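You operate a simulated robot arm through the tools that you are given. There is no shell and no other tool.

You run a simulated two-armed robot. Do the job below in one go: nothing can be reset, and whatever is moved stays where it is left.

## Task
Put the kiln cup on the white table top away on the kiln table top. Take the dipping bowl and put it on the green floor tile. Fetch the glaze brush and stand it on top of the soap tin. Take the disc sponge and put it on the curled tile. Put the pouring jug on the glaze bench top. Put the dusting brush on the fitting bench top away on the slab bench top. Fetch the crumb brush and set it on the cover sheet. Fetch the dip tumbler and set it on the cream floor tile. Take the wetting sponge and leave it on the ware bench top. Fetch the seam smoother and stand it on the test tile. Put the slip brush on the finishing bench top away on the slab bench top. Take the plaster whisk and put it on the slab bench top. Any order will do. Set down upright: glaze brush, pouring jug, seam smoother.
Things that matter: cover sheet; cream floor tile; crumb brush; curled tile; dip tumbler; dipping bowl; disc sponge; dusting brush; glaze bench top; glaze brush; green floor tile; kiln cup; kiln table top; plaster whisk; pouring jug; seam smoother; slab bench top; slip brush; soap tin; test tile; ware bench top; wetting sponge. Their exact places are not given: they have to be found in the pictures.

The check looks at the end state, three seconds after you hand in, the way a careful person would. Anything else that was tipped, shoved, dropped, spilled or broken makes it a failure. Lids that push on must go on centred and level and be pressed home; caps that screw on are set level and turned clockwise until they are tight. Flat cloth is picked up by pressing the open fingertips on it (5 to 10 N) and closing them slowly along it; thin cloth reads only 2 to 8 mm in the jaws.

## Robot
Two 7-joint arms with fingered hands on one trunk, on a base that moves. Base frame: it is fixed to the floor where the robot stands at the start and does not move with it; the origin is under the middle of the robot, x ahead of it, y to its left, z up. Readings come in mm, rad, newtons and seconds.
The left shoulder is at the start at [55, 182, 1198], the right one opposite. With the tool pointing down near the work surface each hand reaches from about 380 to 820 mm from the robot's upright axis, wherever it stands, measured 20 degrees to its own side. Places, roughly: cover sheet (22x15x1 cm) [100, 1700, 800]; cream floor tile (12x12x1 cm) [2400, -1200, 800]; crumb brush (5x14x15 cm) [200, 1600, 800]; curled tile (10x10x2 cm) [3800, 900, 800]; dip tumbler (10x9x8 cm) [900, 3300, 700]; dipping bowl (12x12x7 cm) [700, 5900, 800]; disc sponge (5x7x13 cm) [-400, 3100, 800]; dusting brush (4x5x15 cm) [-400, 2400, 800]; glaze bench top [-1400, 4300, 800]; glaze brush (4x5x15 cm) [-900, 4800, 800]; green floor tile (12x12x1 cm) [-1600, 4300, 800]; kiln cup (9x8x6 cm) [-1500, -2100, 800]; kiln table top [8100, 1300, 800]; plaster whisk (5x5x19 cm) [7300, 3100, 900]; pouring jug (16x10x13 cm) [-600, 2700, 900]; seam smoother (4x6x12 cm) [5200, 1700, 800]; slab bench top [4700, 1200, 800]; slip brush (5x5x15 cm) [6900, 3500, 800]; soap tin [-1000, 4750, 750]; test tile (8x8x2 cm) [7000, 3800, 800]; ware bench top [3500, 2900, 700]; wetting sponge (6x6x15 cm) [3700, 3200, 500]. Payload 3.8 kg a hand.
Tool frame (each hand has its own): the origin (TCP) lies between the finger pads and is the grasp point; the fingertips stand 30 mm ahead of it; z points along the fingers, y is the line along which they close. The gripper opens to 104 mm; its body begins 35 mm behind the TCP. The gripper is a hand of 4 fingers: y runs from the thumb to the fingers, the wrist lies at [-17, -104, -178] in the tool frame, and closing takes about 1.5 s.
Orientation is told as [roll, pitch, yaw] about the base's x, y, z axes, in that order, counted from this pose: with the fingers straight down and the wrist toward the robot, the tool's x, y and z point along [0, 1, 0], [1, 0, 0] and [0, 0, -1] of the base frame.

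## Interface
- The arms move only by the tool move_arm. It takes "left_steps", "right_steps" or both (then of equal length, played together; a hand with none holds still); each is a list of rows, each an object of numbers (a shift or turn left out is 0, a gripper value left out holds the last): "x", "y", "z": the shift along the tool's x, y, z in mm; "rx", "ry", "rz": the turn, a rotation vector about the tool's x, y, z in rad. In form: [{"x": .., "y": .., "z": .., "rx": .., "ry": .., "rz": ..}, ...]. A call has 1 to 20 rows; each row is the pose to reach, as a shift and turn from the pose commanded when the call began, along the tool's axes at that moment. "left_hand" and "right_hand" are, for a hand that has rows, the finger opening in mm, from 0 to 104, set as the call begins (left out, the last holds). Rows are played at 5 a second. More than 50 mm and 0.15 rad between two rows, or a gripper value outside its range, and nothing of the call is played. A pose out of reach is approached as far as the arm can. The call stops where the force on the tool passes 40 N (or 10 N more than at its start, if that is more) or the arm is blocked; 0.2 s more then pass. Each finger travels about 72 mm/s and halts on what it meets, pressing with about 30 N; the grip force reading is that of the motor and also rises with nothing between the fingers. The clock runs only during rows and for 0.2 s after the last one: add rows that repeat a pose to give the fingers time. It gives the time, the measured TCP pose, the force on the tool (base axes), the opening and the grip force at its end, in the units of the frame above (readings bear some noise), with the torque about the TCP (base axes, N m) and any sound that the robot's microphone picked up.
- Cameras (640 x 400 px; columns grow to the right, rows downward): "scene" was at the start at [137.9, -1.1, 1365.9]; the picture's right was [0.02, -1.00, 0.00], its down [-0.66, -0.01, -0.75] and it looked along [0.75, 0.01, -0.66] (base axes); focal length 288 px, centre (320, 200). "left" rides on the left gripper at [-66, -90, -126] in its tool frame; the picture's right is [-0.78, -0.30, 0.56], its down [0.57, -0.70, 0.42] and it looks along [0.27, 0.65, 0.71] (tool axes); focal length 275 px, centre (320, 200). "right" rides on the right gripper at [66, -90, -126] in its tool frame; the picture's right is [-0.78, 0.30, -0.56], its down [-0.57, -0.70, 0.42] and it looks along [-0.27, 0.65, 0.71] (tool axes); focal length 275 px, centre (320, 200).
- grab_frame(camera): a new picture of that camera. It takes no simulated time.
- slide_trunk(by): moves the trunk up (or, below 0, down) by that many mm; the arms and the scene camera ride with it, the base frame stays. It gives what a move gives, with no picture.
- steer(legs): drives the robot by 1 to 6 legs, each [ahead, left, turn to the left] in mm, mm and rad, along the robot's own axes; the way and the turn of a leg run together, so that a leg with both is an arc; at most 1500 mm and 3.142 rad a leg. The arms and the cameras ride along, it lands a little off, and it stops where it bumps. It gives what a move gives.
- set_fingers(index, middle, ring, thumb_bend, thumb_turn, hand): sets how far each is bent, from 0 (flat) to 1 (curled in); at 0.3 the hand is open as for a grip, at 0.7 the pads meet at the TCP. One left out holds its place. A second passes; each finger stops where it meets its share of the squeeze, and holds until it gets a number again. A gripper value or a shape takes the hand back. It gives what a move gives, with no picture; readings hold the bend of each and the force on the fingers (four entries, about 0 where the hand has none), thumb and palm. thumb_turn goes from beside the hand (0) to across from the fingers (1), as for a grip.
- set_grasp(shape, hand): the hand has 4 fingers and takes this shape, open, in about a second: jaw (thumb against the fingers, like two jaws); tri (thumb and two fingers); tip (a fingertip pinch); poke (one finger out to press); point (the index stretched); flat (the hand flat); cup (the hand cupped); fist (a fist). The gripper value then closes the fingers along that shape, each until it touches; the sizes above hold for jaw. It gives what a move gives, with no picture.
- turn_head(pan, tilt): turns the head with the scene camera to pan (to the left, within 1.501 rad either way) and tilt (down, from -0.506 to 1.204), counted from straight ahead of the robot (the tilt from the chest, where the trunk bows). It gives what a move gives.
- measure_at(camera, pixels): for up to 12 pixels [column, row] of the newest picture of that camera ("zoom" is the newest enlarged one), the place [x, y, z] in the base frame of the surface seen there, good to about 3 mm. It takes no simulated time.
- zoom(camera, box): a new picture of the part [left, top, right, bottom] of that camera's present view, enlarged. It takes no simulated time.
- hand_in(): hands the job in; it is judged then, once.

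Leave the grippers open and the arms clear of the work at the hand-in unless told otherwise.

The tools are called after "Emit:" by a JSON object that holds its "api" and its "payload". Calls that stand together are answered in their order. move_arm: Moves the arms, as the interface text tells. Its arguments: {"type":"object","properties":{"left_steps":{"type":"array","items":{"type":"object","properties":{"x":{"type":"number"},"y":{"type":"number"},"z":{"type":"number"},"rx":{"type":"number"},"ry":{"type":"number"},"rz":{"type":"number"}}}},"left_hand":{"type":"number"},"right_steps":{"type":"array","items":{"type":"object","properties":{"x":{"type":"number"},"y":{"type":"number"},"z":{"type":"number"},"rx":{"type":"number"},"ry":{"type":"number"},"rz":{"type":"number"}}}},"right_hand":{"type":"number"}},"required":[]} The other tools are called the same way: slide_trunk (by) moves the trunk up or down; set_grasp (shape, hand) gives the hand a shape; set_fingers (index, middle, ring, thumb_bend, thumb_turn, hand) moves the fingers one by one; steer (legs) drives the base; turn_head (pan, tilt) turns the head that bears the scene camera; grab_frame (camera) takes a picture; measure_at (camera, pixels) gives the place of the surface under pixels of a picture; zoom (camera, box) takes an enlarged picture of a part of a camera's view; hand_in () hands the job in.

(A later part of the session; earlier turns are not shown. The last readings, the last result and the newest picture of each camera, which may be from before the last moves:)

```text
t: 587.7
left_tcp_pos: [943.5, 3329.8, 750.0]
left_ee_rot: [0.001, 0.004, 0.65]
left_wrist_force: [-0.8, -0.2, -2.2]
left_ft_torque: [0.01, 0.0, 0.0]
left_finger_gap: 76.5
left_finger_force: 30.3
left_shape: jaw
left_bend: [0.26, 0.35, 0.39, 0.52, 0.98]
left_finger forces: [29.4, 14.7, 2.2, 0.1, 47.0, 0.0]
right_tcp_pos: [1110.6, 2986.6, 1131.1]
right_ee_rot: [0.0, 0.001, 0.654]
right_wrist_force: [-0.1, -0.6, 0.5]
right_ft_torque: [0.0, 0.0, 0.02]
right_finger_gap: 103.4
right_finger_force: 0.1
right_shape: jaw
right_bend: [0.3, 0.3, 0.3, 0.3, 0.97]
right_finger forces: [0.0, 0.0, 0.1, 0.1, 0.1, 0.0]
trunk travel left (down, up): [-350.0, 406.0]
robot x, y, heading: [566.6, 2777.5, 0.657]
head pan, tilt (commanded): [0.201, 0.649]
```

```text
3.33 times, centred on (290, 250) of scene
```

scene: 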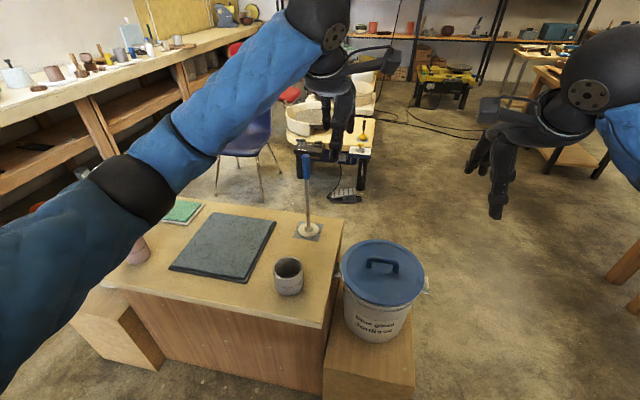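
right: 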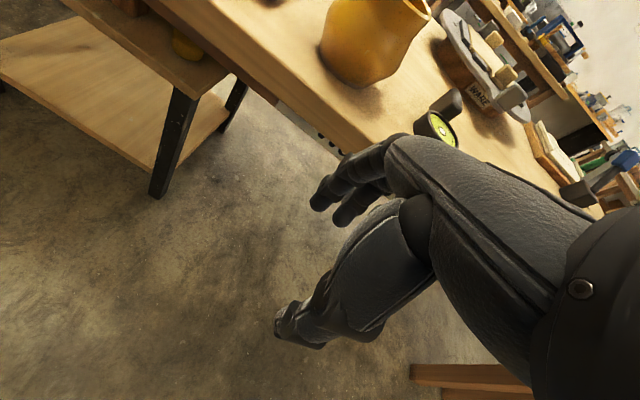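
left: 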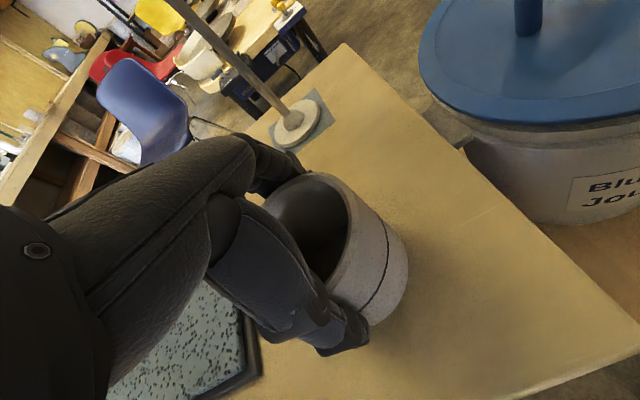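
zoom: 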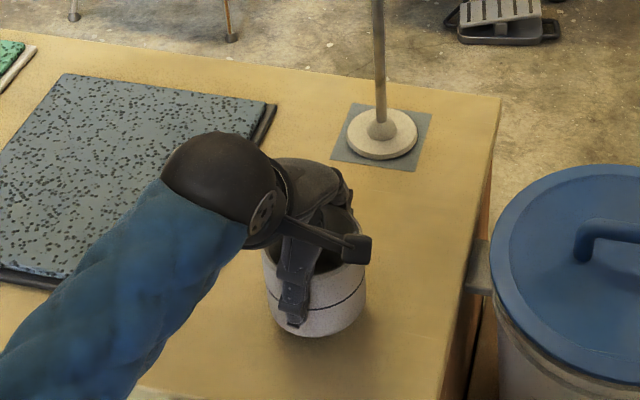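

The tumbler is gripped and level (2 N). Raising it straight up well clear, then driving to the cream tile via the east aisle.

Emit:
{"api": "move_arm", "payload": {"left_steps": [{"z": -40}, {"z": -80}, {"z": -120}, {"z": -160}, {"z": -200}, {"z": -240}, {"z": -280}, {"z": -320}, {"z": -350}, {"x": -40, "z": -360}, {"x": -80, "z": -360}]}}

Emit:
{"api": "grab_frame", "payload": {"camera": "left"}}

Emit:
{"api": "steer", "payload": {"legs": [[151, -682, 0], [200, -100, 0]]}}

```text
t: 590.1
left_tcp_pos: [992.1, 3266.3, 1111.8]
left_ee_rot: [0.0, 0.001, 0.649]
left_wrist_force: [0.3, -0.4, -2.3]
left_ft_torque: [-0.02, 0.01, 0.0]
left_finger_gap: 76.7
left_finger_force: 30.5
left_shape: jaw
left_bend: [0.26, 0.36, 0.39, 0.52, 0.98]
left_finger forces: [28.0, 14.6, 2.0, 0.0, 45.0, 0.0]
right_tcp_pos: [1110.6, 2987.8, 1130.6]
right_ee_rot: [0.001, 0.003, 0.651]
right_wrist_force: [-0.5, 0.4, -0.5]
right_ft_torque: [0.0, -0.02, 0.0]
right_finger_gap: 103.7
right_finger_force: 0.0
right_shape: jaw
right_bend: [0.3, 0.3, 0.3, 0.3, 0.97]
right_finger forces: [0.1, 0.0, 0.1, 0.1, 0.1, 0.0]
trunk travel left (down, up): [-350.0, 406.0]
robot x, y, heading: [568.5, 2779.1, 0.65]
head pan, tilt (commanded): [0.201, 0.649]
```

```text
taken
```

left: 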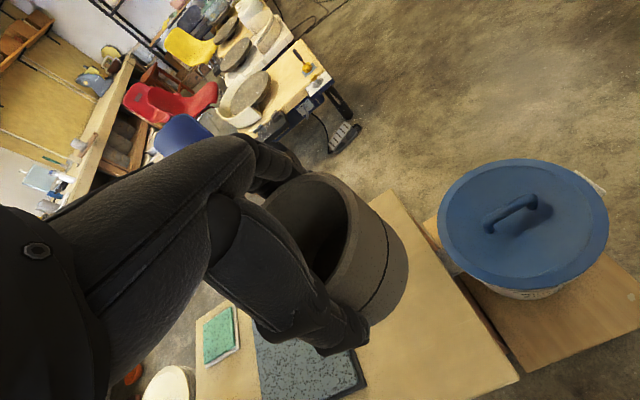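

```text
t: 595.3
left_tcp_pos: [1744.4, 2865.8, 1110.4]
left_ee_rot: [0.0, 0.003, 0.658]
left_wrist_force: [-0.4, -0.1, -1.9]
left_ft_torque: [-0.02, 0.04, 0.02]
left_finger_gap: 76.5
left_finger_force: 30.4
left_shape: jaw
left_bend: [0.26, 0.36, 0.39, 0.52, 0.98]
left_finger forces: [28.0, 14.5, 2.2, 0.1, 44.9, 0.0]
right_tcp_pos: [1865.8, 2588.6, 1130.2]
right_ee_rot: [-0.001, 0.004, 0.661]
right_wrist_force: [0.8, 0.1, -0.3]
right_ft_torque: [0.01, 0.01, 0.02]
right_finger_gap: 103.6
right_finger_force: 0.1
right_shape: jaw
right_bend: [0.3, 0.3, 0.3, 0.3, 0.97]
right_finger forces: [0.0, 0.0, 0.0, 0.0, 0.1, 0.0]
trunk travel left (down, up): [-350.0, 406.0]
robot x, y, heading: [1323.6, 2374.8, 0.663]
head pan, tilt (commanded): [0.201, 0.649]
```

Continuing: around the service bench corner, then south and around the stone table's far end.

Emit:
{"api": "steer", "payload": {"legs": [[-209, -376, 0], [0, 0, -1.353], [1012, -248, 0], [758, 477, 0], [635, -643, 0]]}}

Emit:
{"api": "steer", "payload": {"legs": [[1120, -696, 0], [0, -711, 0]]}}

Emit:
{"api": "turn_head", "payload": {"pan": 1.4, "tilt": 0.5}}

Emit:
{"api": "grab_frame", "payload": {"camera": "scene"}}

```text
t: 614.8
left_tcp_pos: [3593.8, -160.5, 1110.2]
left_ee_rot: [-0.001, 0.001, -0.671]
left_wrist_force: [-0.3, -0.6, -2.3]
left_ft_torque: [0.02, -0.01, 0.03]
left_finger_gap: 76.4
left_finger_force: 30.1
left_shape: jaw
left_bend: [0.26, 0.36, 0.39, 0.52, 0.98]
left_finger forces: [25.5, 14.5, 2.0, 0.1, 41.9, 0.0]
right_tcp_pos: [3352.5, -343.3, 1132.1]
right_ee_rot: [0.0, 0.001, -0.668]
right_wrist_force: [0.1, 0.5, -0.7]
right_ft_torque: [0.01, 0.01, -0.01]
right_finger_gap: 103.6
right_finger_force: 0.1
right_shape: jaw
right_bend: [0.3, 0.3, 0.3, 0.3, 0.97]
right_finger forces: [0.0, 0.0, 0.0, 0.1, 0.0, 0.1]
trunk travel left (down, up): [-350.0, 406.0]
robot x, y, heading: [3018.6, 131.6, -0.67]
head pan, tilt (commanded): [0.201, 0.649]
```

```text
t: 624.9
left_tcp_pos: [3590.1, -1961.2, 1110.9]
left_ee_rot: [-0.001, 0.002, -0.677]
left_wrist_force: [-0.1, 0.3, -2.6]
left_ft_torque: [0.0, -0.02, 0.01]
left_finger_gap: 76.1
left_finger_force: 30.0
left_shape: jaw
left_bend: [0.26, 0.36, 0.39, 0.52, 0.98]
left_finger forces: [25.6, 14.4, 1.9, 0.0, 41.8, 0.0]
right_tcp_pos: [3349.4, -2144.9, 1130.5]
right_ee_rot: [-0.001, 0.002, -0.674]
right_wrist_force: [-0.2, 0.3, -0.1]
right_ft_torque: [-0.01, 0.0, 0.05]
right_finger_gap: 103.6
right_finger_force: 0.0
right_shape: jaw
right_bend: [0.3, 0.3, 0.3, 0.3, 0.97]
right_finger forces: [0.1, 0.0, 0.1, 0.1, 0.1, 0.1]
trunk travel left (down, up): [-350.0, 406.0]
robot x, y, heading: [3016.1, -1671.1, -0.672]
head pan, tilt (commanded): [0.201, 0.649]
```

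```text
t: 626.3
left_tcp_pos: [3591.1, -1960.2, 1111.1]
left_ee_rot: [0.0, 0.002, -0.678]
left_wrist_force: [0.1, -0.3, -2.5]
left_ft_torque: [-0.01, 0.0, 0.01]
left_finger_gap: 76.0
left_finger_force: 30.1
left_shape: jaw
left_bend: [0.26, 0.36, 0.39, 0.52, 0.98]
left_finger forces: [25.6, 14.4, 1.9, 0.1, 41.8, 0.1]
right_tcp_pos: [3351.2, -2143.1, 1131.3]
right_ee_rot: [0.001, 0.001, -0.673]
right_wrist_force: [-0.7, -0.3, -0.1]
right_ft_torque: [0.01, 0.03, 0.01]
right_finger_gap: 103.7
right_finger_force: 0.1
right_shape: jaw
right_bend: [0.3, 0.3, 0.3, 0.3, 0.97]
right_finger forces: [0.1, 0.1, 0.0, 0.1, 0.0, 0.1]
trunk travel left (down, up): [-350.0, 406.0]
robot x, y, heading: [3016.0, -1666.2, -0.67]
head pan, tilt (commanded): [1.4, 0.499]
```

```text
taken
```

scene: 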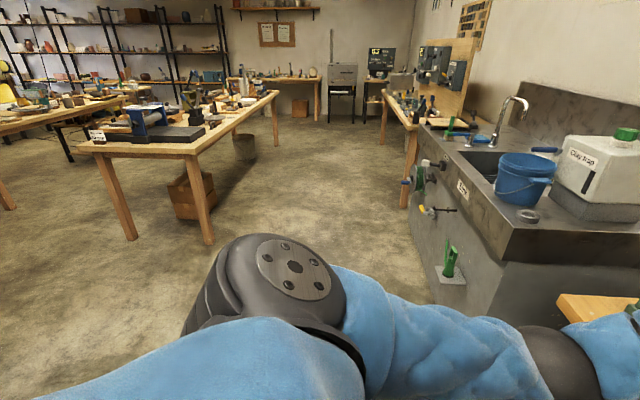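

Turning to face the right end of the stone-topped table where the cream tile should be.

Emit:
{"api": "steer", "payload": {"legs": [[0, 0, 2.863]]}}

Emit:
{"api": "turn_head", "payload": {"pan": 0.1, "tilt": 0.6}}

Emit:
{"api": "grab_frame", "payload": {"camera": "scene"}}

```text
t: 633.5
left_tcp_pos: [2547.4, -1225.0, 1111.7]
left_ee_rot: [0.0, 0.002, 2.18]
left_wrist_force: [-0.2, -0.2, -2.5]
left_ft_torque: [-0.02, 0.0, -0.01]
left_finger_gap: 75.9
left_finger_force: 30.1
left_shape: jaw
left_bend: [0.27, 0.36, 0.39, 0.52, 0.98]
left_finger forces: [23.3, 13.8, 1.6, 0.0, 37.9, 0.1]
right_tcp_pos: [2829.4, -1117.4, 1132.5]
right_ee_rot: [0.001, 0.002, 2.182]
right_wrist_force: [0.0, -0.5, -0.3]
right_ft_torque: [-0.03, -0.02, 0.0]
right_finger_gap: 103.8
right_finger_force: 0.0
right_shape: jaw
right_bend: [0.3, 0.3, 0.3, 0.3, 0.97]
right_finger forces: [0.1, 0.1, 0.0, 0.0, 0.1, 0.0]
trunk travel left (down, up): [-350.0, 406.0]
robot x, y, heading: [3014.4, -1667.1, 2.185]
head pan, tilt (commanded): [1.4, 0.499]
```

```text
t: 634.9
left_tcp_pos: [2547.7, -1224.5, 1111.1]
left_ee_rot: [0.001, 0.003, 2.181]
left_wrist_force: [-0.1, -1.4, -1.5]
left_ft_torque: [-0.02, 0.01, 0.02]
left_finger_gap: 75.8
left_finger_force: 30.4
left_shape: jaw
left_bend: [0.27, 0.36, 0.39, 0.52, 0.98]
left_finger forces: [23.3, 13.8, 1.6, 0.1, 38.0, 0.0]
right_tcp_pos: [2830.0, -1117.8, 1131.3]
right_ee_rot: [0.001, 0.002, 2.185]
right_wrist_force: [-0.7, 0.0, 0.3]
right_ft_torque: [0.01, 0.03, 0.0]
right_finger_gap: 103.5
right_finger_force: 0.0
right_shape: jaw
right_bend: [0.3, 0.3, 0.3, 0.3, 0.97]
right_finger forces: [0.0, 0.0, 0.0, 0.0, 0.1, 0.0]
trunk travel left (down, up): [-350.0, 406.0]
robot x, y, heading: [3019.1, -1668.6, 2.183]
head pan, tilt (commanded): [0.099, 0.6]
```

```text
taken
```

scene: 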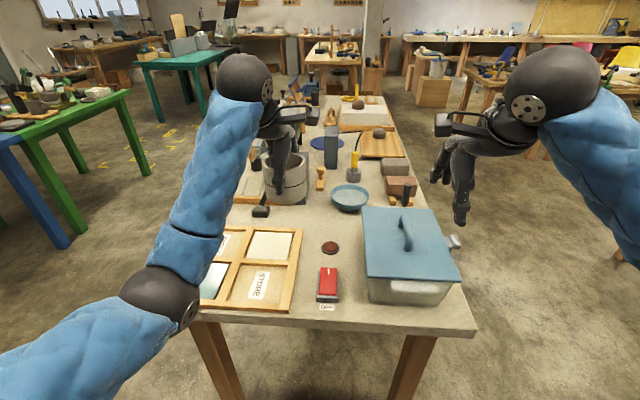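

On this end there's a wooden frame with tiles; a cream one at about (270,245). Zooming.

Emit:
{"api": "zoom", "payload": {"camera": "scene", "box": [190, 200, 350, 330]}}

Emit:
{"api": "measure_at", "payload": {"camera": "zoom", "pixels": [[245, 100], [345, 105], [330, 190], [225, 185], [285, 145], [255, 260], [150, 250], [360, 110], [210, 190], [300, 330]]}}

Emit:
{"api": "grab_frame", "payload": {"camera": "left"}}

```text
3.08 times, centred on (270, 265) of scene
```

zoom: 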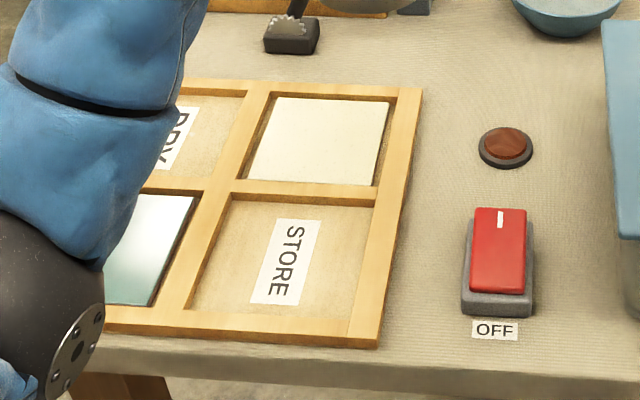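

```text
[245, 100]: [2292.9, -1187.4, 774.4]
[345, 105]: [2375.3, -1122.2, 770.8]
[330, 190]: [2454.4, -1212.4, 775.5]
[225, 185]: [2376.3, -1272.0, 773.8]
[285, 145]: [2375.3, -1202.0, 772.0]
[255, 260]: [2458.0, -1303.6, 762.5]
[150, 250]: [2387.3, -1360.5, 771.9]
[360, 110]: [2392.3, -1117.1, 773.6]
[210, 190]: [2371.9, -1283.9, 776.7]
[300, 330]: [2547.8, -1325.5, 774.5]
```

```text
taken
```

left: 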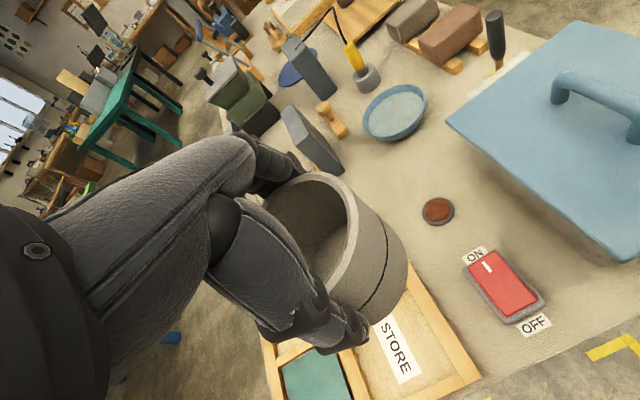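

The cream tile fills one compartment of the frame. Measuring its corners.

Emit:
{"api": "measure_at", "payload": {"camera": "zoom", "pixels": [[281, 103], [382, 106], [366, 180], [256, 176], [320, 140], [290, 95], [395, 100], [240, 185], [375, 192]]}}

```text
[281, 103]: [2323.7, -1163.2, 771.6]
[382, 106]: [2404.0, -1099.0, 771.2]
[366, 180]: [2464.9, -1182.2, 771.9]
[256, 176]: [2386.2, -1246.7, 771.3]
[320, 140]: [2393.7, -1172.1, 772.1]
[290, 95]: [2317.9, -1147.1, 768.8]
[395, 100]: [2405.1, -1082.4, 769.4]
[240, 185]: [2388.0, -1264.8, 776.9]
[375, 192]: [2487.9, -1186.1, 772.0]
```

Tile centre ≈(2395,-1173), z≈771.5. Moving 130 mm closer.

Emit:
{"api": "steer", "payload": {"legs": [[130, 0, 0]]}}

Emit:
{"api": "zoom", "payload": {"camera": "scene", "box": [190, 200, 350, 330]}}

```text
t: 636.2
left_tcp_pos: [2472.0, -1115.9, 1109.0]
left_ee_rot: [0.001, 0.007, 2.181]
left_wrist_force: [-0.5, 0.7, -3.0]
left_ft_torque: [0.02, 0.01, 0.03]
left_finger_gap: 75.7
left_finger_force: 29.9
left_shape: jaw
left_bend: [0.27, 0.36, 0.39, 0.52, 0.98]
left_finger forces: [23.3, 13.9, 1.7, 0.0, 38.1, 0.1]
right_tcp_pos: [2754.9, -1009.6, 1130.7]
right_ee_rot: [0.001, 0.003, 2.184]
right_wrist_force: [-0.2, -0.5, -0.1]
right_ft_torque: [-0.02, -0.01, 0.02]
right_finger_gap: 103.5
right_finger_force: 0.1
right_shape: jaw
right_bend: [0.3, 0.3, 0.3, 0.3, 0.97]
right_finger forces: [0.0, 0.0, 0.0, 0.1, 0.1, 0.0]
trunk travel left (down, up): [-350.0, 406.0]
robot x, y, heading: [2941.4, -1561.9, 2.185]
head pan, tilt (commanded): [0.099, 0.6]
```

```text
3.08 times, centred on (270, 265) of scene
```

zoom: 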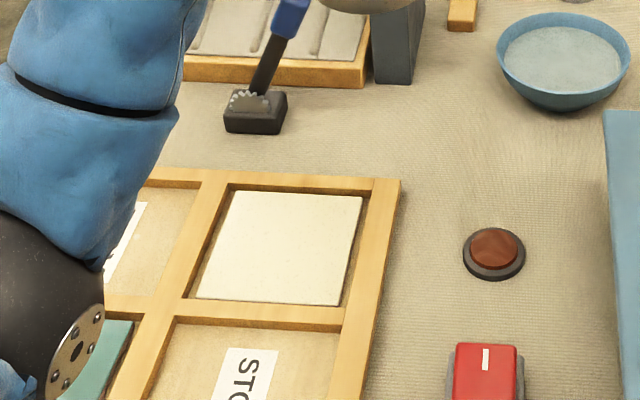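

Emit:
{"api": "measure_at", "payload": {"camera": "zoom", "pixels": [[238, 195], [358, 200], [340, 300], [200, 296], [285, 248], [255, 110], [275, 30], [245, 60]]}}

```text
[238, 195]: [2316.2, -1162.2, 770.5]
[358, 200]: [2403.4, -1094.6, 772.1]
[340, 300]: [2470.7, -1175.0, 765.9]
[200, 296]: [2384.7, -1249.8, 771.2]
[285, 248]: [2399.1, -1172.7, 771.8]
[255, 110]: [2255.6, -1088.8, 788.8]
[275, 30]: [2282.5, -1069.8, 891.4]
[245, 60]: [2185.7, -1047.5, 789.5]
```

Centre ≈(2394,-1171). Moving the tumbler 95 mm left over it and lowering to just above.

Emit:
{"api": "move_arm", "payload": {"left_steps": [{"x": 32}, {"x": 64}, {"x": 95}, {"x": 95, "z": 45}, {"x": 95, "z": 90}, {"x": 95, "z": 135}, {"x": 95, "z": 180}, {"x": 95, "z": 225}, {"x": 95, "z": 255}]}}

Emit:
{"api": "grab_frame", "payload": {"camera": "left"}}

Emit:
{"api": "zoom", "payload": {"camera": "scene", "box": [190, 180, 350, 330]}}

```text
t: 638.2
left_tcp_pos: [2394.1, -1172.1, 855.9]
left_ee_rot: [0.0, 0.004, 2.181]
left_wrist_force: [0.5, 0.1, -1.3]
left_ft_torque: [0.0, 0.0, 0.0]
left_finger_gap: 75.8
left_finger_force: 30.3
left_shape: jaw
left_bend: [0.27, 0.36, 0.39, 0.52, 0.98]
left_finger forces: [23.1, 13.9, 1.7, 0.2, 37.6, 0.1]
right_tcp_pos: [2755.6, -1011.5, 1131.1]
right_ee_rot: [0.0, 0.003, 2.184]
right_wrist_force: [0.3, 0.0, -0.9]
right_ft_torque: [-0.01, 0.03, 0.0]
right_finger_gap: 103.9
right_finger_force: 0.0
right_shape: jaw
right_bend: [0.3, 0.3, 0.3, 0.3, 0.97]
right_finger forces: [0.1, 0.0, 0.0, 0.1, 0.0, 0.0]
trunk travel left (down, up): [-350.0, 406.0]
robot x, y, heading: [2945.2, -1561.4, 2.184]
head pan, tilt (commanded): [0.099, 0.6]
```

```text
taken
```

left: 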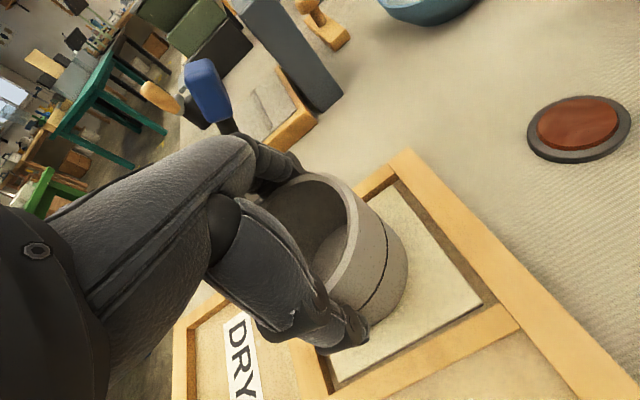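

```text
2.67 times, centred on (270, 255) of scene
```

zoom: 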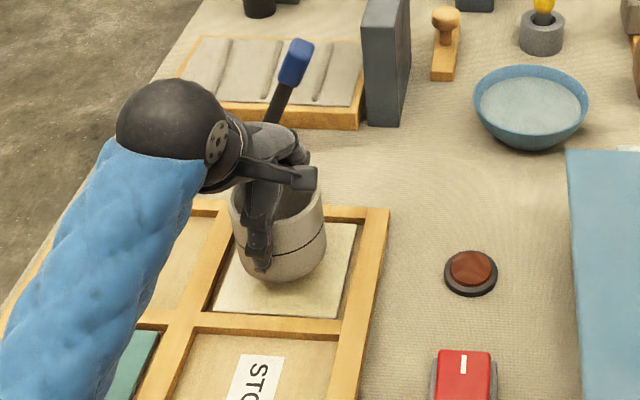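

Well centred. Lowering to contact.

Emit:
{"api": "move_arm", "payload": {"left_steps": [{"z": 10}, {"z": 17}, {"z": 20}, {"z": 22}, {"z": 22}]}}

Emit:
{"api": "move_arm", "payload": {"left_steps": [{"z": 1}, {"z": 2}, {"z": 2}]}}

```text
t: 639.4
left_tcp_pos: [2395.3, -1173.8, 833.5]
left_ee_rot: [0.001, 0.004, 2.181]
left_wrist_force: [-0.3, -0.1, -2.2]
left_ft_torque: [0.03, 0.0, -0.01]
left_finger_gap: 75.8
left_finger_force: 30.3
left_shape: jaw
left_bend: [0.27, 0.36, 0.39, 0.52, 0.98]
left_finger forces: [22.9, 13.8, 1.6, 0.0, 37.7, 0.0]
right_tcp_pos: [2755.6, -1010.5, 1131.9]
right_ee_rot: [0.0, 0.0, 2.183]
right_wrist_force: [-0.2, -0.1, 0.1]
right_ft_torque: [-0.01, 0.02, -0.01]
right_finger_gap: 103.6
right_finger_force: 0.1
right_shape: jaw
right_bend: [0.3, 0.3, 0.3, 0.3, 0.97]
right_finger forces: [0.0, 0.1, 0.0, 0.0, 0.0, 0.1]
trunk travel left (down, up): [-350.0, 406.0]
robot x, y, heading: [2940.8, -1559.0, 2.182]
head pan, tilt (commanded): [0.099, 0.6]
```

```text
t: 640.2
left_tcp_pos: [2395.6, -1173.0, 833.0]
left_ee_rot: [0.001, -0.001, 2.18]
left_wrist_force: [-0.1, -1.0, 5.3]
left_ft_torque: [0.16, 0.15, 0.0]
left_finger_gap: 75.9
left_finger_force: 29.6
left_shape: jaw
left_bend: [0.27, 0.36, 0.39, 0.53, 0.98]
left_finger forces: [22.9, 14.1, 1.8, 0.0, 38.4, 0.1]
right_tcp_pos: [2756.1, -1012.7, 1131.0]
right_ee_rot: [0.0, 0.001, 2.184]
right_wrist_force: [0.1, -0.1, -0.4]
right_ft_torque: [-0.01, 0.02, -0.04]
right_finger_gap: 103.7
right_finger_force: 0.1
right_shape: jaw
right_bend: [0.3, 0.3, 0.3, 0.3, 0.97]
right_finger forces: [0.0, 0.0, 0.1, 0.0, 0.0, 0.0]
trunk travel left (down, up): [-350.0, 406.0]
robot x, y, heading: [2943.0, -1561.9, 2.183]
head pan, tilt (commanded): [0.099, 0.6]
```

Contact (+5 N). Spreading the fingers and rising.

Emit:
{"api": "set_fingers", "payload": {"hand": "left", "index": 0.2, "middle": 0.2, "ring": 0.2, "thumb_bend": 0.2}}

Emit:
{"api": "move_arm", "payload": {"left_steps": [{"z": -10}, {"z": -25}, {"z": -50}, {"z": -90}, {"z": -135}, {"z": -180}, {"z": -225}, {"z": -265}]}}

Emit:
{"api": "grab_frame", "payload": {"camera": "scene"}}

Emit:
{"api": "zoom", "payload": {"camera": "scene", "box": [190, 180, 350, 330]}}

```text
t: 641.2
left_tcp_pos: [2395.3, -1174.4, 831.2]
left_ee_rot: [0.001, 0.002, 2.18]
left_wrist_force: [0.0, 0.0, 1.3]
left_ft_torque: [0.04, 0.02, -0.01]
left_finger_gap: 126.5
left_finger_force: 0.3
left_shape: fingers
left_bend: [0.2, 0.2, 0.2, 0.2, 1.0]
left_finger forces: [0.8, 0.1, 0.1, 0.0, 0.0, 0.0]
right_tcp_pos: [2754.6, -1011.3, 1132.3]
right_ee_rot: [0.0, 0.003, 2.182]
right_wrist_force: [-0.1, -0.1, -0.5]
right_ft_torque: [-0.01, 0.01, 0.03]
right_finger_gap: 103.7
right_finger_force: 0.1
right_shape: jaw
right_bend: [0.3, 0.3, 0.3, 0.3, 0.97]
right_finger forces: [0.0, 0.0, 0.0, 0.0, 0.1, 0.1]
trunk travel left (down, up): [-350.0, 406.0]
robot x, y, heading: [2941.0, -1560.3, 2.181]
head pan, tilt (commanded): [0.099, 0.6]
```

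```text
t: 643.0
left_tcp_pos: [2395.8, -1173.3, 1098.0]
left_ee_rot: [-0.001, 0.004, 2.179]
left_wrist_force: [0.0, -0.4, -0.4]
left_ft_torque: [-0.02, 0.01, 0.03]
left_finger_gap: 126.4
left_finger_force: 0.1
left_shape: fingers
left_bend: [0.2, 0.2, 0.2, 0.2, 1.0]
left_finger forces: [0.0, 0.1, 0.1, 0.0, 0.0, 0.0]
right_tcp_pos: [2755.8, -1011.3, 1130.8]
right_ee_rot: [0.0, 0.0, 2.183]
right_wrist_force: [0.6, -0.3, -0.6]
right_ft_torque: [-0.01, 0.02, -0.01]
right_finger_gap: 103.5
right_finger_force: 0.1
right_shape: jaw
right_bend: [0.3, 0.3, 0.3, 0.3, 0.97]
right_finger forces: [0.0, 0.0, 0.1, 0.1, 0.0, 0.0]
trunk travel left (down, up): [-350.0, 406.0]
robot x, y, heading: [2940.6, -1564.2, 2.186]
head pan, tilt (commanded): [0.099, 0.6]
```

```text
taken
```

scene: 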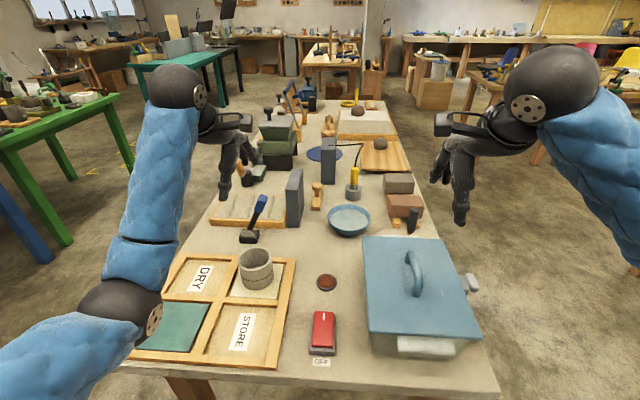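

```text
2.67 times, centred on (270, 255) of scene
```

zoom: 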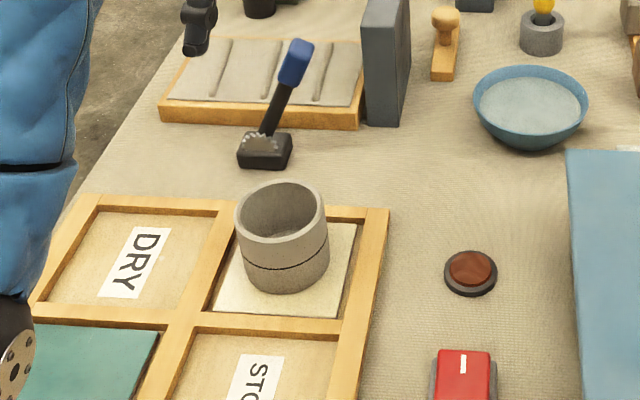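

The tumbler stands centred on the cream tile. Last item: the kiln cup. Retracting the left hand and driving back west past the stone table.

Emit:
{"api": "move_arm", "payload": {"left_steps": [{"y": -40}, {"y": -80}], "left_hand": 104}}

Emit:
{"api": "steer", "payload": {"legs": [[-164, 349, 0], [362, 601, 0], [969, 203, 0], [969, 203, 0], [350, 650, 0], [350, 650, 0]]}}

Emit:
{"api": "steer", "payload": {"legs": [[0, 0, 2.1]]}}

Emit:
{"api": "turn_head", "payload": {"pan": 0.0, "tilt": 0.45}}

Emit:
{"api": "grab_frame", "payload": {"camera": "scene"}}

```text
t: 643.6
left_tcp_pos: [2442.6, -1238.5, 1098.2]
left_ee_rot: [-0.001, 0.003, 2.179]
left_wrist_force: [0.5, 0.6, -0.5]
left_ft_torque: [0.0, 0.0, -0.01]
left_finger_gap: 103.8
left_finger_force: 0.0
left_shape: jaw
left_bend: [0.3, 0.3, 0.3, 0.3, 0.97]
left_finger forces: [0.0, 0.0, 0.0, 0.0, 0.0, 0.1]
right_tcp_pos: [2755.0, -1012.8, 1131.8]
right_ee_rot: [-0.001, -0.001, 2.183]
right_wrist_force: [-0.5, 0.4, 0.4]
right_ft_torque: [0.01, 0.06, 0.0]
right_finger_gap: 103.8
right_finger_force: 0.2
right_shape: jaw
right_bend: [0.3, 0.3, 0.3, 0.3, 0.97]
right_finger forces: [0.0, 0.1, 0.1, 0.1, 0.0, 0.0]
trunk travel left (down, up): [-350.0, 406.0]
robot x, y, heading: [2942.9, -1563.6, 2.179]
head pan, tilt (commanded): [0.099, 0.6]
```

```text
t: 660.8
left_tcp_pos: [-197.3, -292.8, 1095.4]
left_ee_rot: [0.001, 0.008, 2.209]
left_wrist_force: [-0.7, 0.7, -0.6]
left_ft_torque: [-0.06, -0.02, -0.02]
left_finger_gap: 104.2
left_finger_force: 0.1
left_shape: jaw
left_bend: [0.3, 0.3, 0.3, 0.3, 0.97]
left_finger forces: [0.0, 0.1, 0.0, 0.0, 0.0, 0.0]
right_tcp_pos: [110.4, -58.4, 1129.2]
right_ee_rot: [0.001, 0.005, 2.214]
right_wrist_force: [-0.8, -0.2, -0.4]
right_ft_torque: [-0.07, -0.04, 0.01]
right_finger_gap: 103.7
right_finger_force: 0.1
right_shape: jaw
right_bend: [0.3, 0.3, 0.3, 0.3, 0.97]
right_finger forces: [0.0, 0.0, 0.1, 0.1, 0.1, 0.1]
trunk travel left (down, up): [-350.0, 406.0]
robot x, y, heading: [315.8, -606.0, 2.206]
head pan, tilt (commanded): [0.099, 0.6]
stopped in leg 5: the robot was blocked; the commanded pose is now the measured one
```

```text
t: 666.2
left_tcp_pos: [298.7, -1201.9, 1098.7]
left_ee_rot: [0.001, 0.005, -1.985]
left_wrist_force: [0.5, -0.1, 0.3]
left_ft_torque: [-0.05, 0.0, -0.01]
left_finger_gap: 104.1
left_finger_force: 0.1
left_shape: jaw
left_bend: [0.3, 0.3, 0.3, 0.3, 0.97]
left_finger forces: [0.0, 0.0, 0.0, 0.0, 0.0, 0.1]
right_tcp_pos: [-56.4, -1050.2, 1131.9]
right_ee_rot: [0.0, 0.0, -1.982]
right_wrist_force: [-0.4, -0.1, 0.1]
right_ft_torque: [0.02, -0.03, -0.02]
right_finger_gap: 104.0
right_finger_force: 0.0
right_shape: jaw
right_bend: [0.3, 0.3, 0.3, 0.3, 0.97]
right_finger forces: [0.0, 0.1, 0.1, 0.0, 0.0, 0.0]
trunk travel left (down, up): [-350.0, 406.0]
robot x, y, heading: [311.7, -605.9, -1.985]
head pan, tilt (commanded): [0.099, 0.6]
```

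```text
t: 666.9
left_tcp_pos: [298.5, -1200.3, 1097.4]
left_ee_rot: [0.001, 0.005, -1.986]
left_wrist_force: [0.7, 0.0, 0.0]
left_ft_torque: [-0.01, -0.01, 0.05]
left_finger_gap: 103.9
left_finger_force: 0.1
left_shape: jaw
left_bend: [0.3, 0.3, 0.3, 0.3, 0.97]
left_finger forces: [0.0, 0.0, 0.0, 0.0, 0.1, 0.1]
right_tcp_pos: [-57.5, -1050.4, 1132.8]
right_ee_rot: [-0.001, 0.0, -1.98]
right_wrist_force: [-0.3, 0.8, 1.1]
right_ft_torque: [0.01, 0.04, -0.01]
right_finger_gap: 103.9
right_finger_force: 0.1
right_shape: jaw
right_bend: [0.3, 0.3, 0.3, 0.3, 0.97]
right_finger forces: [0.1, 0.1, 0.1, 0.0, 0.1, 0.0]
trunk travel left (down, up): [-350.0, 406.0]
robot x, y, heading: [314.6, -605.5, -1.984]
head pan, tilt (commanded): [0.0, 0.45]
```

```text
taken
```

scene: 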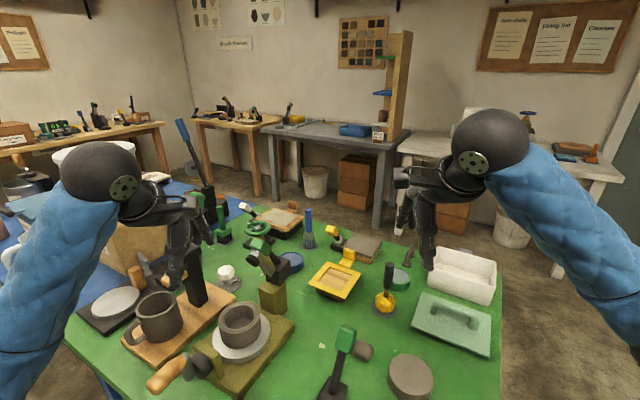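

The robot reports it was blocked in that last leg – the green table's near corner, hidden behind my arm at the start, is closer than I thought. Checking whether anything moved: measuring table landmarks I had measured at the start.

Emit:
{"api": "measure_at", "payload": {"camera": "scene", "pixels": [[500, 380], [465, 262], [495, 285], [498, 360], [75, 340], [300, 398], [450, 325], [420, 395], [500, 300], [240, 225]]}}

Emit:
{"api": "turn_head", "payload": {"pan": 0.0, "tilt": 1.1}}

Emit:
{"api": "grab_frame", "payload": {"camera": "scene"}}

```text
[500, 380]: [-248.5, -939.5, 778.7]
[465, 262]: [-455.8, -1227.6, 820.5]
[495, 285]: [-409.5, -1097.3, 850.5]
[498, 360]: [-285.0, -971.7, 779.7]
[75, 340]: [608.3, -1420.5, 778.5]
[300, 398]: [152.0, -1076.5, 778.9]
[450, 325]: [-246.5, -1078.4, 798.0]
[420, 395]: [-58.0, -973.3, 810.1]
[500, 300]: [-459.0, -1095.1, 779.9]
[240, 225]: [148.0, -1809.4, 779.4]
```

```text
t: 668.0
left_tcp_pos: [299.0, -1200.7, 1097.9]
left_ee_rot: [0.0, 0.005, -1.984]
left_wrist_force: [-0.7, 0.2, -0.2]
left_ft_torque: [0.04, -0.01, 0.03]
left_finger_gap: 104.0
left_finger_force: 0.1
left_shape: jaw
left_bend: [0.3, 0.3, 0.3, 0.3, 0.97]
left_finger forces: [0.0, 0.0, 0.1, 0.0, 0.1, 0.0]
right_tcp_pos: [-58.3, -1051.4, 1131.8]
right_ee_rot: [0.0, 0.0, -1.981]
right_wrist_force: [0.9, -0.1, 0.6]
right_ft_torque: [-0.03, -0.05, -0.02]
right_finger_gap: 104.0
right_finger_force: 0.0
right_shape: jaw
right_bend: [0.3, 0.3, 0.3, 0.3, 0.97]
right_finger forces: [0.1, 0.0, 0.0, 0.0, 0.1, 0.1]
trunk travel left (down, up): [-350.0, 406.0]
robot x, y, heading: [314.5, -607.1, -1.983]
head pan, tilt (commanded): [0.0, 1.1]
```

```text
taken
```

scene: 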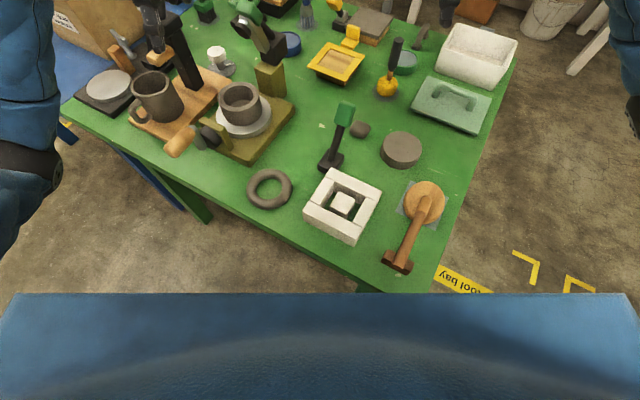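

Nothing moved (white box still at (-456,-1227), objects all in place). Measuring the table's near corner to find a clear path.

Emit:
{"api": "measure_at", "payload": {"camera": "scene", "pixels": [[412, 288], [360, 280], [300, 250], [250, 215], [180, 180], [435, 240], [460, 190], [500, 100], [440, 280], [520, 65]]}}

```text
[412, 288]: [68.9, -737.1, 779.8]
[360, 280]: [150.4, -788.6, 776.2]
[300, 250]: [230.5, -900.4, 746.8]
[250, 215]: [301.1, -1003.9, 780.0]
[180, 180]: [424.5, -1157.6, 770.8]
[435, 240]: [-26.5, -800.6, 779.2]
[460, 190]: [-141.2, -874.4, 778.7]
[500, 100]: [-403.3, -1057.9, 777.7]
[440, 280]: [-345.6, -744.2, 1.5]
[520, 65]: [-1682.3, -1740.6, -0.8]
```

The table's near corner is at (69,-737); my base radius is evidently ~0.28 m. Backing straight away, then going around with ≥450 mm clearance toward the white table.

Emit:
{"api": "steer", "payload": {"legs": [[-450, 0, 0], [575, -1053, 0]]}}

Emit:
{"api": "turn_head", "payload": {"pan": 0.0, "tilt": 0.5}}

Emit:
{"api": "grab_frame", "payload": {"camera": "scene"}}

```text
t: 676.3
left_tcp_pos: [-712.2, -893.6, 1098.5]
left_ee_rot: [0.0, 0.003, -1.992]
left_wrist_force: [0.2, 0.4, 0.6]
left_ft_torque: [0.03, -0.04, -0.01]
left_finger_gap: 103.9
left_finger_force: 0.0
left_shape: jaw
left_bend: [0.3, 0.3, 0.3, 0.3, 0.97]
left_finger forces: [0.0, 0.0, 0.0, 0.0, 0.0, 0.1]
right_tcp_pos: [-1068.3, -740.2, 1132.3]
right_ee_rot: [-0.001, 0.0, -1.989]
right_wrist_force: [0.8, -0.5, 0.2]
right_ft_torque: [0.01, -0.01, -0.02]
right_finger_gap: 103.9
right_finger_force: 0.1
right_shape: jaw
right_bend: [0.3, 0.3, 0.3, 0.3, 0.97]
right_finger forces: [0.0, 0.0, 0.0, 0.0, 0.0, 0.0]
trunk travel left (down, up): [-350.0, 406.0]
robot x, y, heading: [-693.6, -296.1, -1.986]
head pan, tilt (commanded): [0.0, 1.1]
```

```text
t: 677.3
left_tcp_pos: [-712.8, -893.1, 1098.2]
left_ee_rot: [0.0, 0.004, -1.991]
left_wrist_force: [-0.2, -0.1, 0.0]
left_ft_torque: [0.0, 0.0, -0.02]
left_finger_gap: 104.1
left_finger_force: 0.0
left_shape: jaw
left_bend: [0.3, 0.3, 0.3, 0.3, 0.97]
left_finger forces: [0.0, 0.0, 0.0, 0.1, 0.1, 0.0]
right_tcp_pos: [-1068.9, -740.6, 1132.3]
right_ee_rot: [0.0, 0.0, -1.987]
right_wrist_force: [-1.1, 0.0, -0.1]
right_ft_torque: [-0.02, 0.02, 0.02]
right_finger_gap: 104.1
right_finger_force: 0.1
right_shape: jaw
right_bend: [0.3, 0.3, 0.3, 0.3, 0.97]
right_finger forces: [0.0, 0.0, 0.1, 0.0, 0.0, 0.0]
trunk travel left (down, up): [-350.0, 406.0]
robot x, y, heading: [-691.9, -299.8, -1.992]
head pan, tilt (commanded): [0.0, 0.499]
```

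```text
taken
```

scene: 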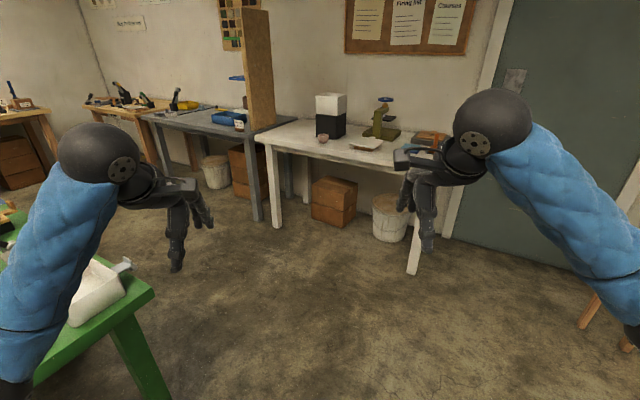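

The white table is ahead. Zooming on it.

Emit:
{"api": "zoom", "payload": {"camera": "scene", "box": [250, 70, 470, 230]}}

Emit:
{"api": "measure_at", "payload": {"camera": "scene", "pixels": [[322, 138], [268, 146], [275, 225], [413, 272], [430, 168], [350, 155], [365, 145], [330, 115], [380, 110], [285, 150], [130, 300], [155, 395]]}}

```text
2.50 times, centred on (360, 150) of scene
```

zoom: 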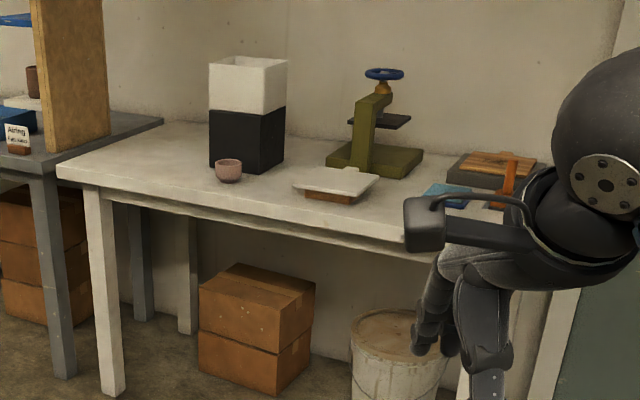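

```text
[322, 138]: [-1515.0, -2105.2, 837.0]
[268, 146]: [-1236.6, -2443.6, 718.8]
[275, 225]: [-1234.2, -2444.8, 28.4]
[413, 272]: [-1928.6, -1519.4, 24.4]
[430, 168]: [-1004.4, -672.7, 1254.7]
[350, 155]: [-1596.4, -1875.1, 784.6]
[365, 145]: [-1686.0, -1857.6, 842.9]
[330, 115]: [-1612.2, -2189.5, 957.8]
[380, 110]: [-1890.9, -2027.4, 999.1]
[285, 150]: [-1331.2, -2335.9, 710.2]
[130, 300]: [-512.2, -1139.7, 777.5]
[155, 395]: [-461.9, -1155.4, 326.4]
```

Kiln cup at about (-1530,-2115) on the white table. Driving up to it, then turning to face the table.

Emit:
{"api": "steer", "payload": {"legs": [[1250, 99, 0], [0, 0, -0.506]]}}

Emit:
{"api": "turn_head", "payload": {"pan": 0.2, "tilt": 0.6}}

Emit:
{"api": "grab_frame", "payload": {"camera": "scene"}}

Emit:
{"api": "grab_frame", "payload": {"camera": "left"}}

```text
t: 685.0
left_tcp_pos: [-1410.9, -1981.8, 1098.0]
left_ee_rot: [0.001, 0.004, -2.499]
left_wrist_force: [-0.1, -0.9, 0.1]
left_ft_torque: [-0.07, -0.01, 0.01]
left_finger_gap: 104.1
left_finger_force: 0.0
left_shape: jaw
left_bend: [0.3, 0.3, 0.3, 0.3, 0.97]
left_finger forces: [0.0, 0.0, 0.1, 0.0, 0.1, 0.0]
right_tcp_pos: [-1649.2, -1674.7, 1131.6]
right_ee_rot: [-0.001, 0.0, -2.494]
right_wrist_force: [-0.5, -0.1, -0.6]
right_ft_torque: [-0.02, 0.01, 0.01]
right_finger_gap: 103.8
right_finger_force: 0.0
right_shape: jaw
right_bend: [0.3, 0.3, 0.3, 0.3, 0.97]
right_finger forces: [0.0, 0.0, 0.1, 0.0, 0.0, 0.0]
trunk travel left (down, up): [-350.0, 406.0]
robot x, y, heading: [-1108.1, -1474.0, -2.494]
head pan, tilt (commanded): [0.0, 0.499]
```

```text
t: 685.8
left_tcp_pos: [-1411.9, -1981.5, 1097.9]
left_ee_rot: [-0.001, 0.003, -2.499]
left_wrist_force: [0.8, -0.3, -0.1]
left_ft_torque: [0.01, -0.01, -0.01]
left_finger_gap: 104.2
left_finger_force: 0.0
left_shape: jaw
left_bend: [0.3, 0.3, 0.3, 0.3, 0.97]
left_finger forces: [0.0, 0.1, 0.0, 0.0, 0.0, 0.1]
right_tcp_pos: [-1648.5, -1674.9, 1131.8]
right_ee_rot: [0.002, 0.0, -2.494]
right_wrist_force: [0.3, 0.5, 1.0]
right_ft_torque: [-0.04, 0.03, 0.0]
right_finger_gap: 103.7
right_finger_force: 0.0
right_shape: jaw
right_bend: [0.3, 0.3, 0.3, 0.3, 0.97]
right_finger forces: [0.0, 0.0, 0.0, 0.1, 0.0, 0.1]
trunk travel left (down, up): [-350.0, 406.0]
robot x, y, heading: [-1104.3, -1472.4, -2.495]
head pan, tilt (commanded): [0.201, 0.6]
```

```text
taken
```

scene: 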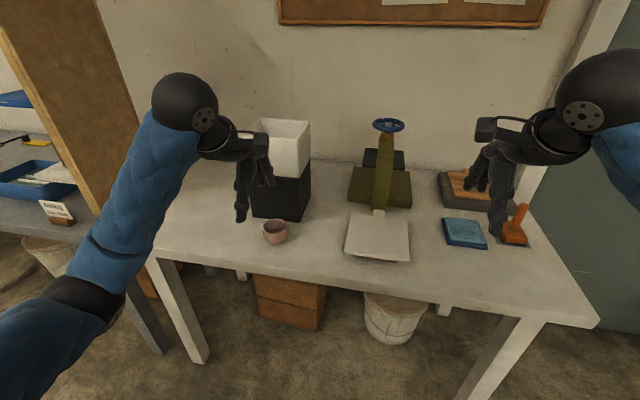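

```text
taken
```

left: 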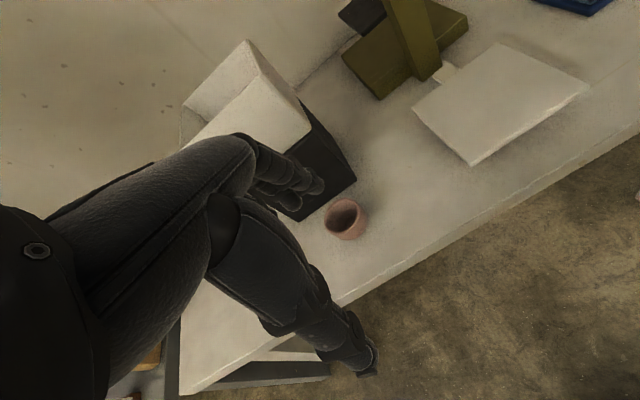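

The cup (274,232) sits just in front of a black device, so I'll close sideways. Zooming and measuring.

Emit:
{"api": "zoom", "payload": {"camera": "left", "box": [290, 170, 410, 270]}}

Emit:
{"api": "measure_at", "payload": {"camera": "zoom", "pixels": [[225, 195], [265, 130], [310, 118], [375, 165], [380, 225], [330, 275], [250, 255], [300, 190], [300, 290], [200, 100]]}}

Emit:
{"api": "zoom", "payload": {"camera": "scene", "box": [220, 180, 340, 270]}}

Emit:
{"api": "measure_at", "payload": {"camera": "zoom", "pixels": [[220, 205], [340, 205], [280, 185], [280, 235], [280, 270], [200, 160], [370, 160], [400, 100], [280, 300], [130, 250]]}}

```text
4.00 times, centred on (350, 220) of left
```

zoom: 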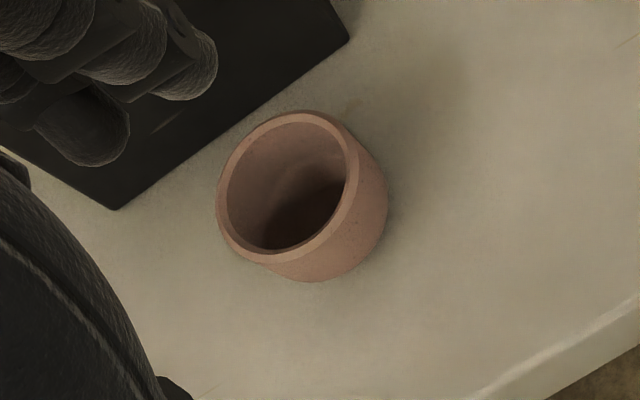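

```text
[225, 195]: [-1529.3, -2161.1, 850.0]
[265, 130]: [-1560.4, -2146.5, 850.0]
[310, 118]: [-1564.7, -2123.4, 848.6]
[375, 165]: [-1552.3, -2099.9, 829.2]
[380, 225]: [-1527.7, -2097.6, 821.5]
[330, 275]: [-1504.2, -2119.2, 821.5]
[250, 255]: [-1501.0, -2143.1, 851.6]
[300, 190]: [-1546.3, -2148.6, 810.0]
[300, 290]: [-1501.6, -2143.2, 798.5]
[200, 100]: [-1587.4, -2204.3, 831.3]
```

```text
4.44 times, centred on (280, 225) of scene
```

zoom: 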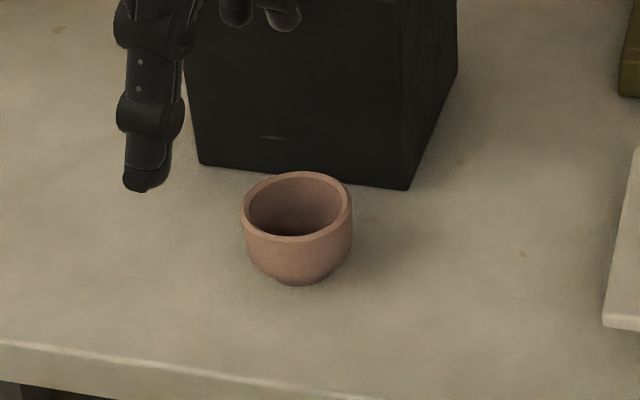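

```text
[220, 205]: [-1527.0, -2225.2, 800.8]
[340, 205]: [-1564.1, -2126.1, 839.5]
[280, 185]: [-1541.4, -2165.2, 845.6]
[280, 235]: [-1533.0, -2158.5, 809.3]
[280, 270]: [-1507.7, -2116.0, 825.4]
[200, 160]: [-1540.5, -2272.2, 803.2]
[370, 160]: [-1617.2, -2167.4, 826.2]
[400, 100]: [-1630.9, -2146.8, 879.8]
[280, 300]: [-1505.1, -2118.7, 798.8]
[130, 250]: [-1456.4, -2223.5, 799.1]
```

Emit:
{"api": "zoom", "payload": {"camera": "left", "box": [290, 170, 410, 270]}}

Emit:
{"api": "measure_at", "payload": {"camera": "zoom", "pixels": [[222, 190], [240, 150], [285, 116], [330, 125], [353, 165], [345, 210], [310, 245], [270, 257], [235, 235], [220, 212]]}}

```text
4.00 times, centred on (350, 220) of left
```

zoom: 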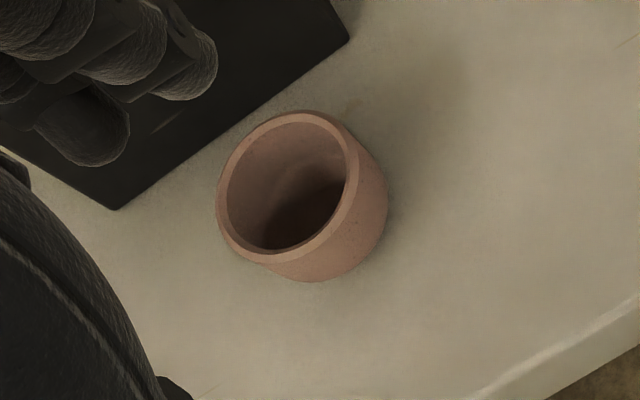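

```text
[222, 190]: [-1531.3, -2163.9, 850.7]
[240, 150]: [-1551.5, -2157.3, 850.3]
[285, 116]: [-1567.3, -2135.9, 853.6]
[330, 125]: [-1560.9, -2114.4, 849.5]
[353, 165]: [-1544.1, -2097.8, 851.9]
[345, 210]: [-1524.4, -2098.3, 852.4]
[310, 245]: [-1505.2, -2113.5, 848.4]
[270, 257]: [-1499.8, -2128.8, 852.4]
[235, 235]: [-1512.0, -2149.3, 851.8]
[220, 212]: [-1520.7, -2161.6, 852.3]
```

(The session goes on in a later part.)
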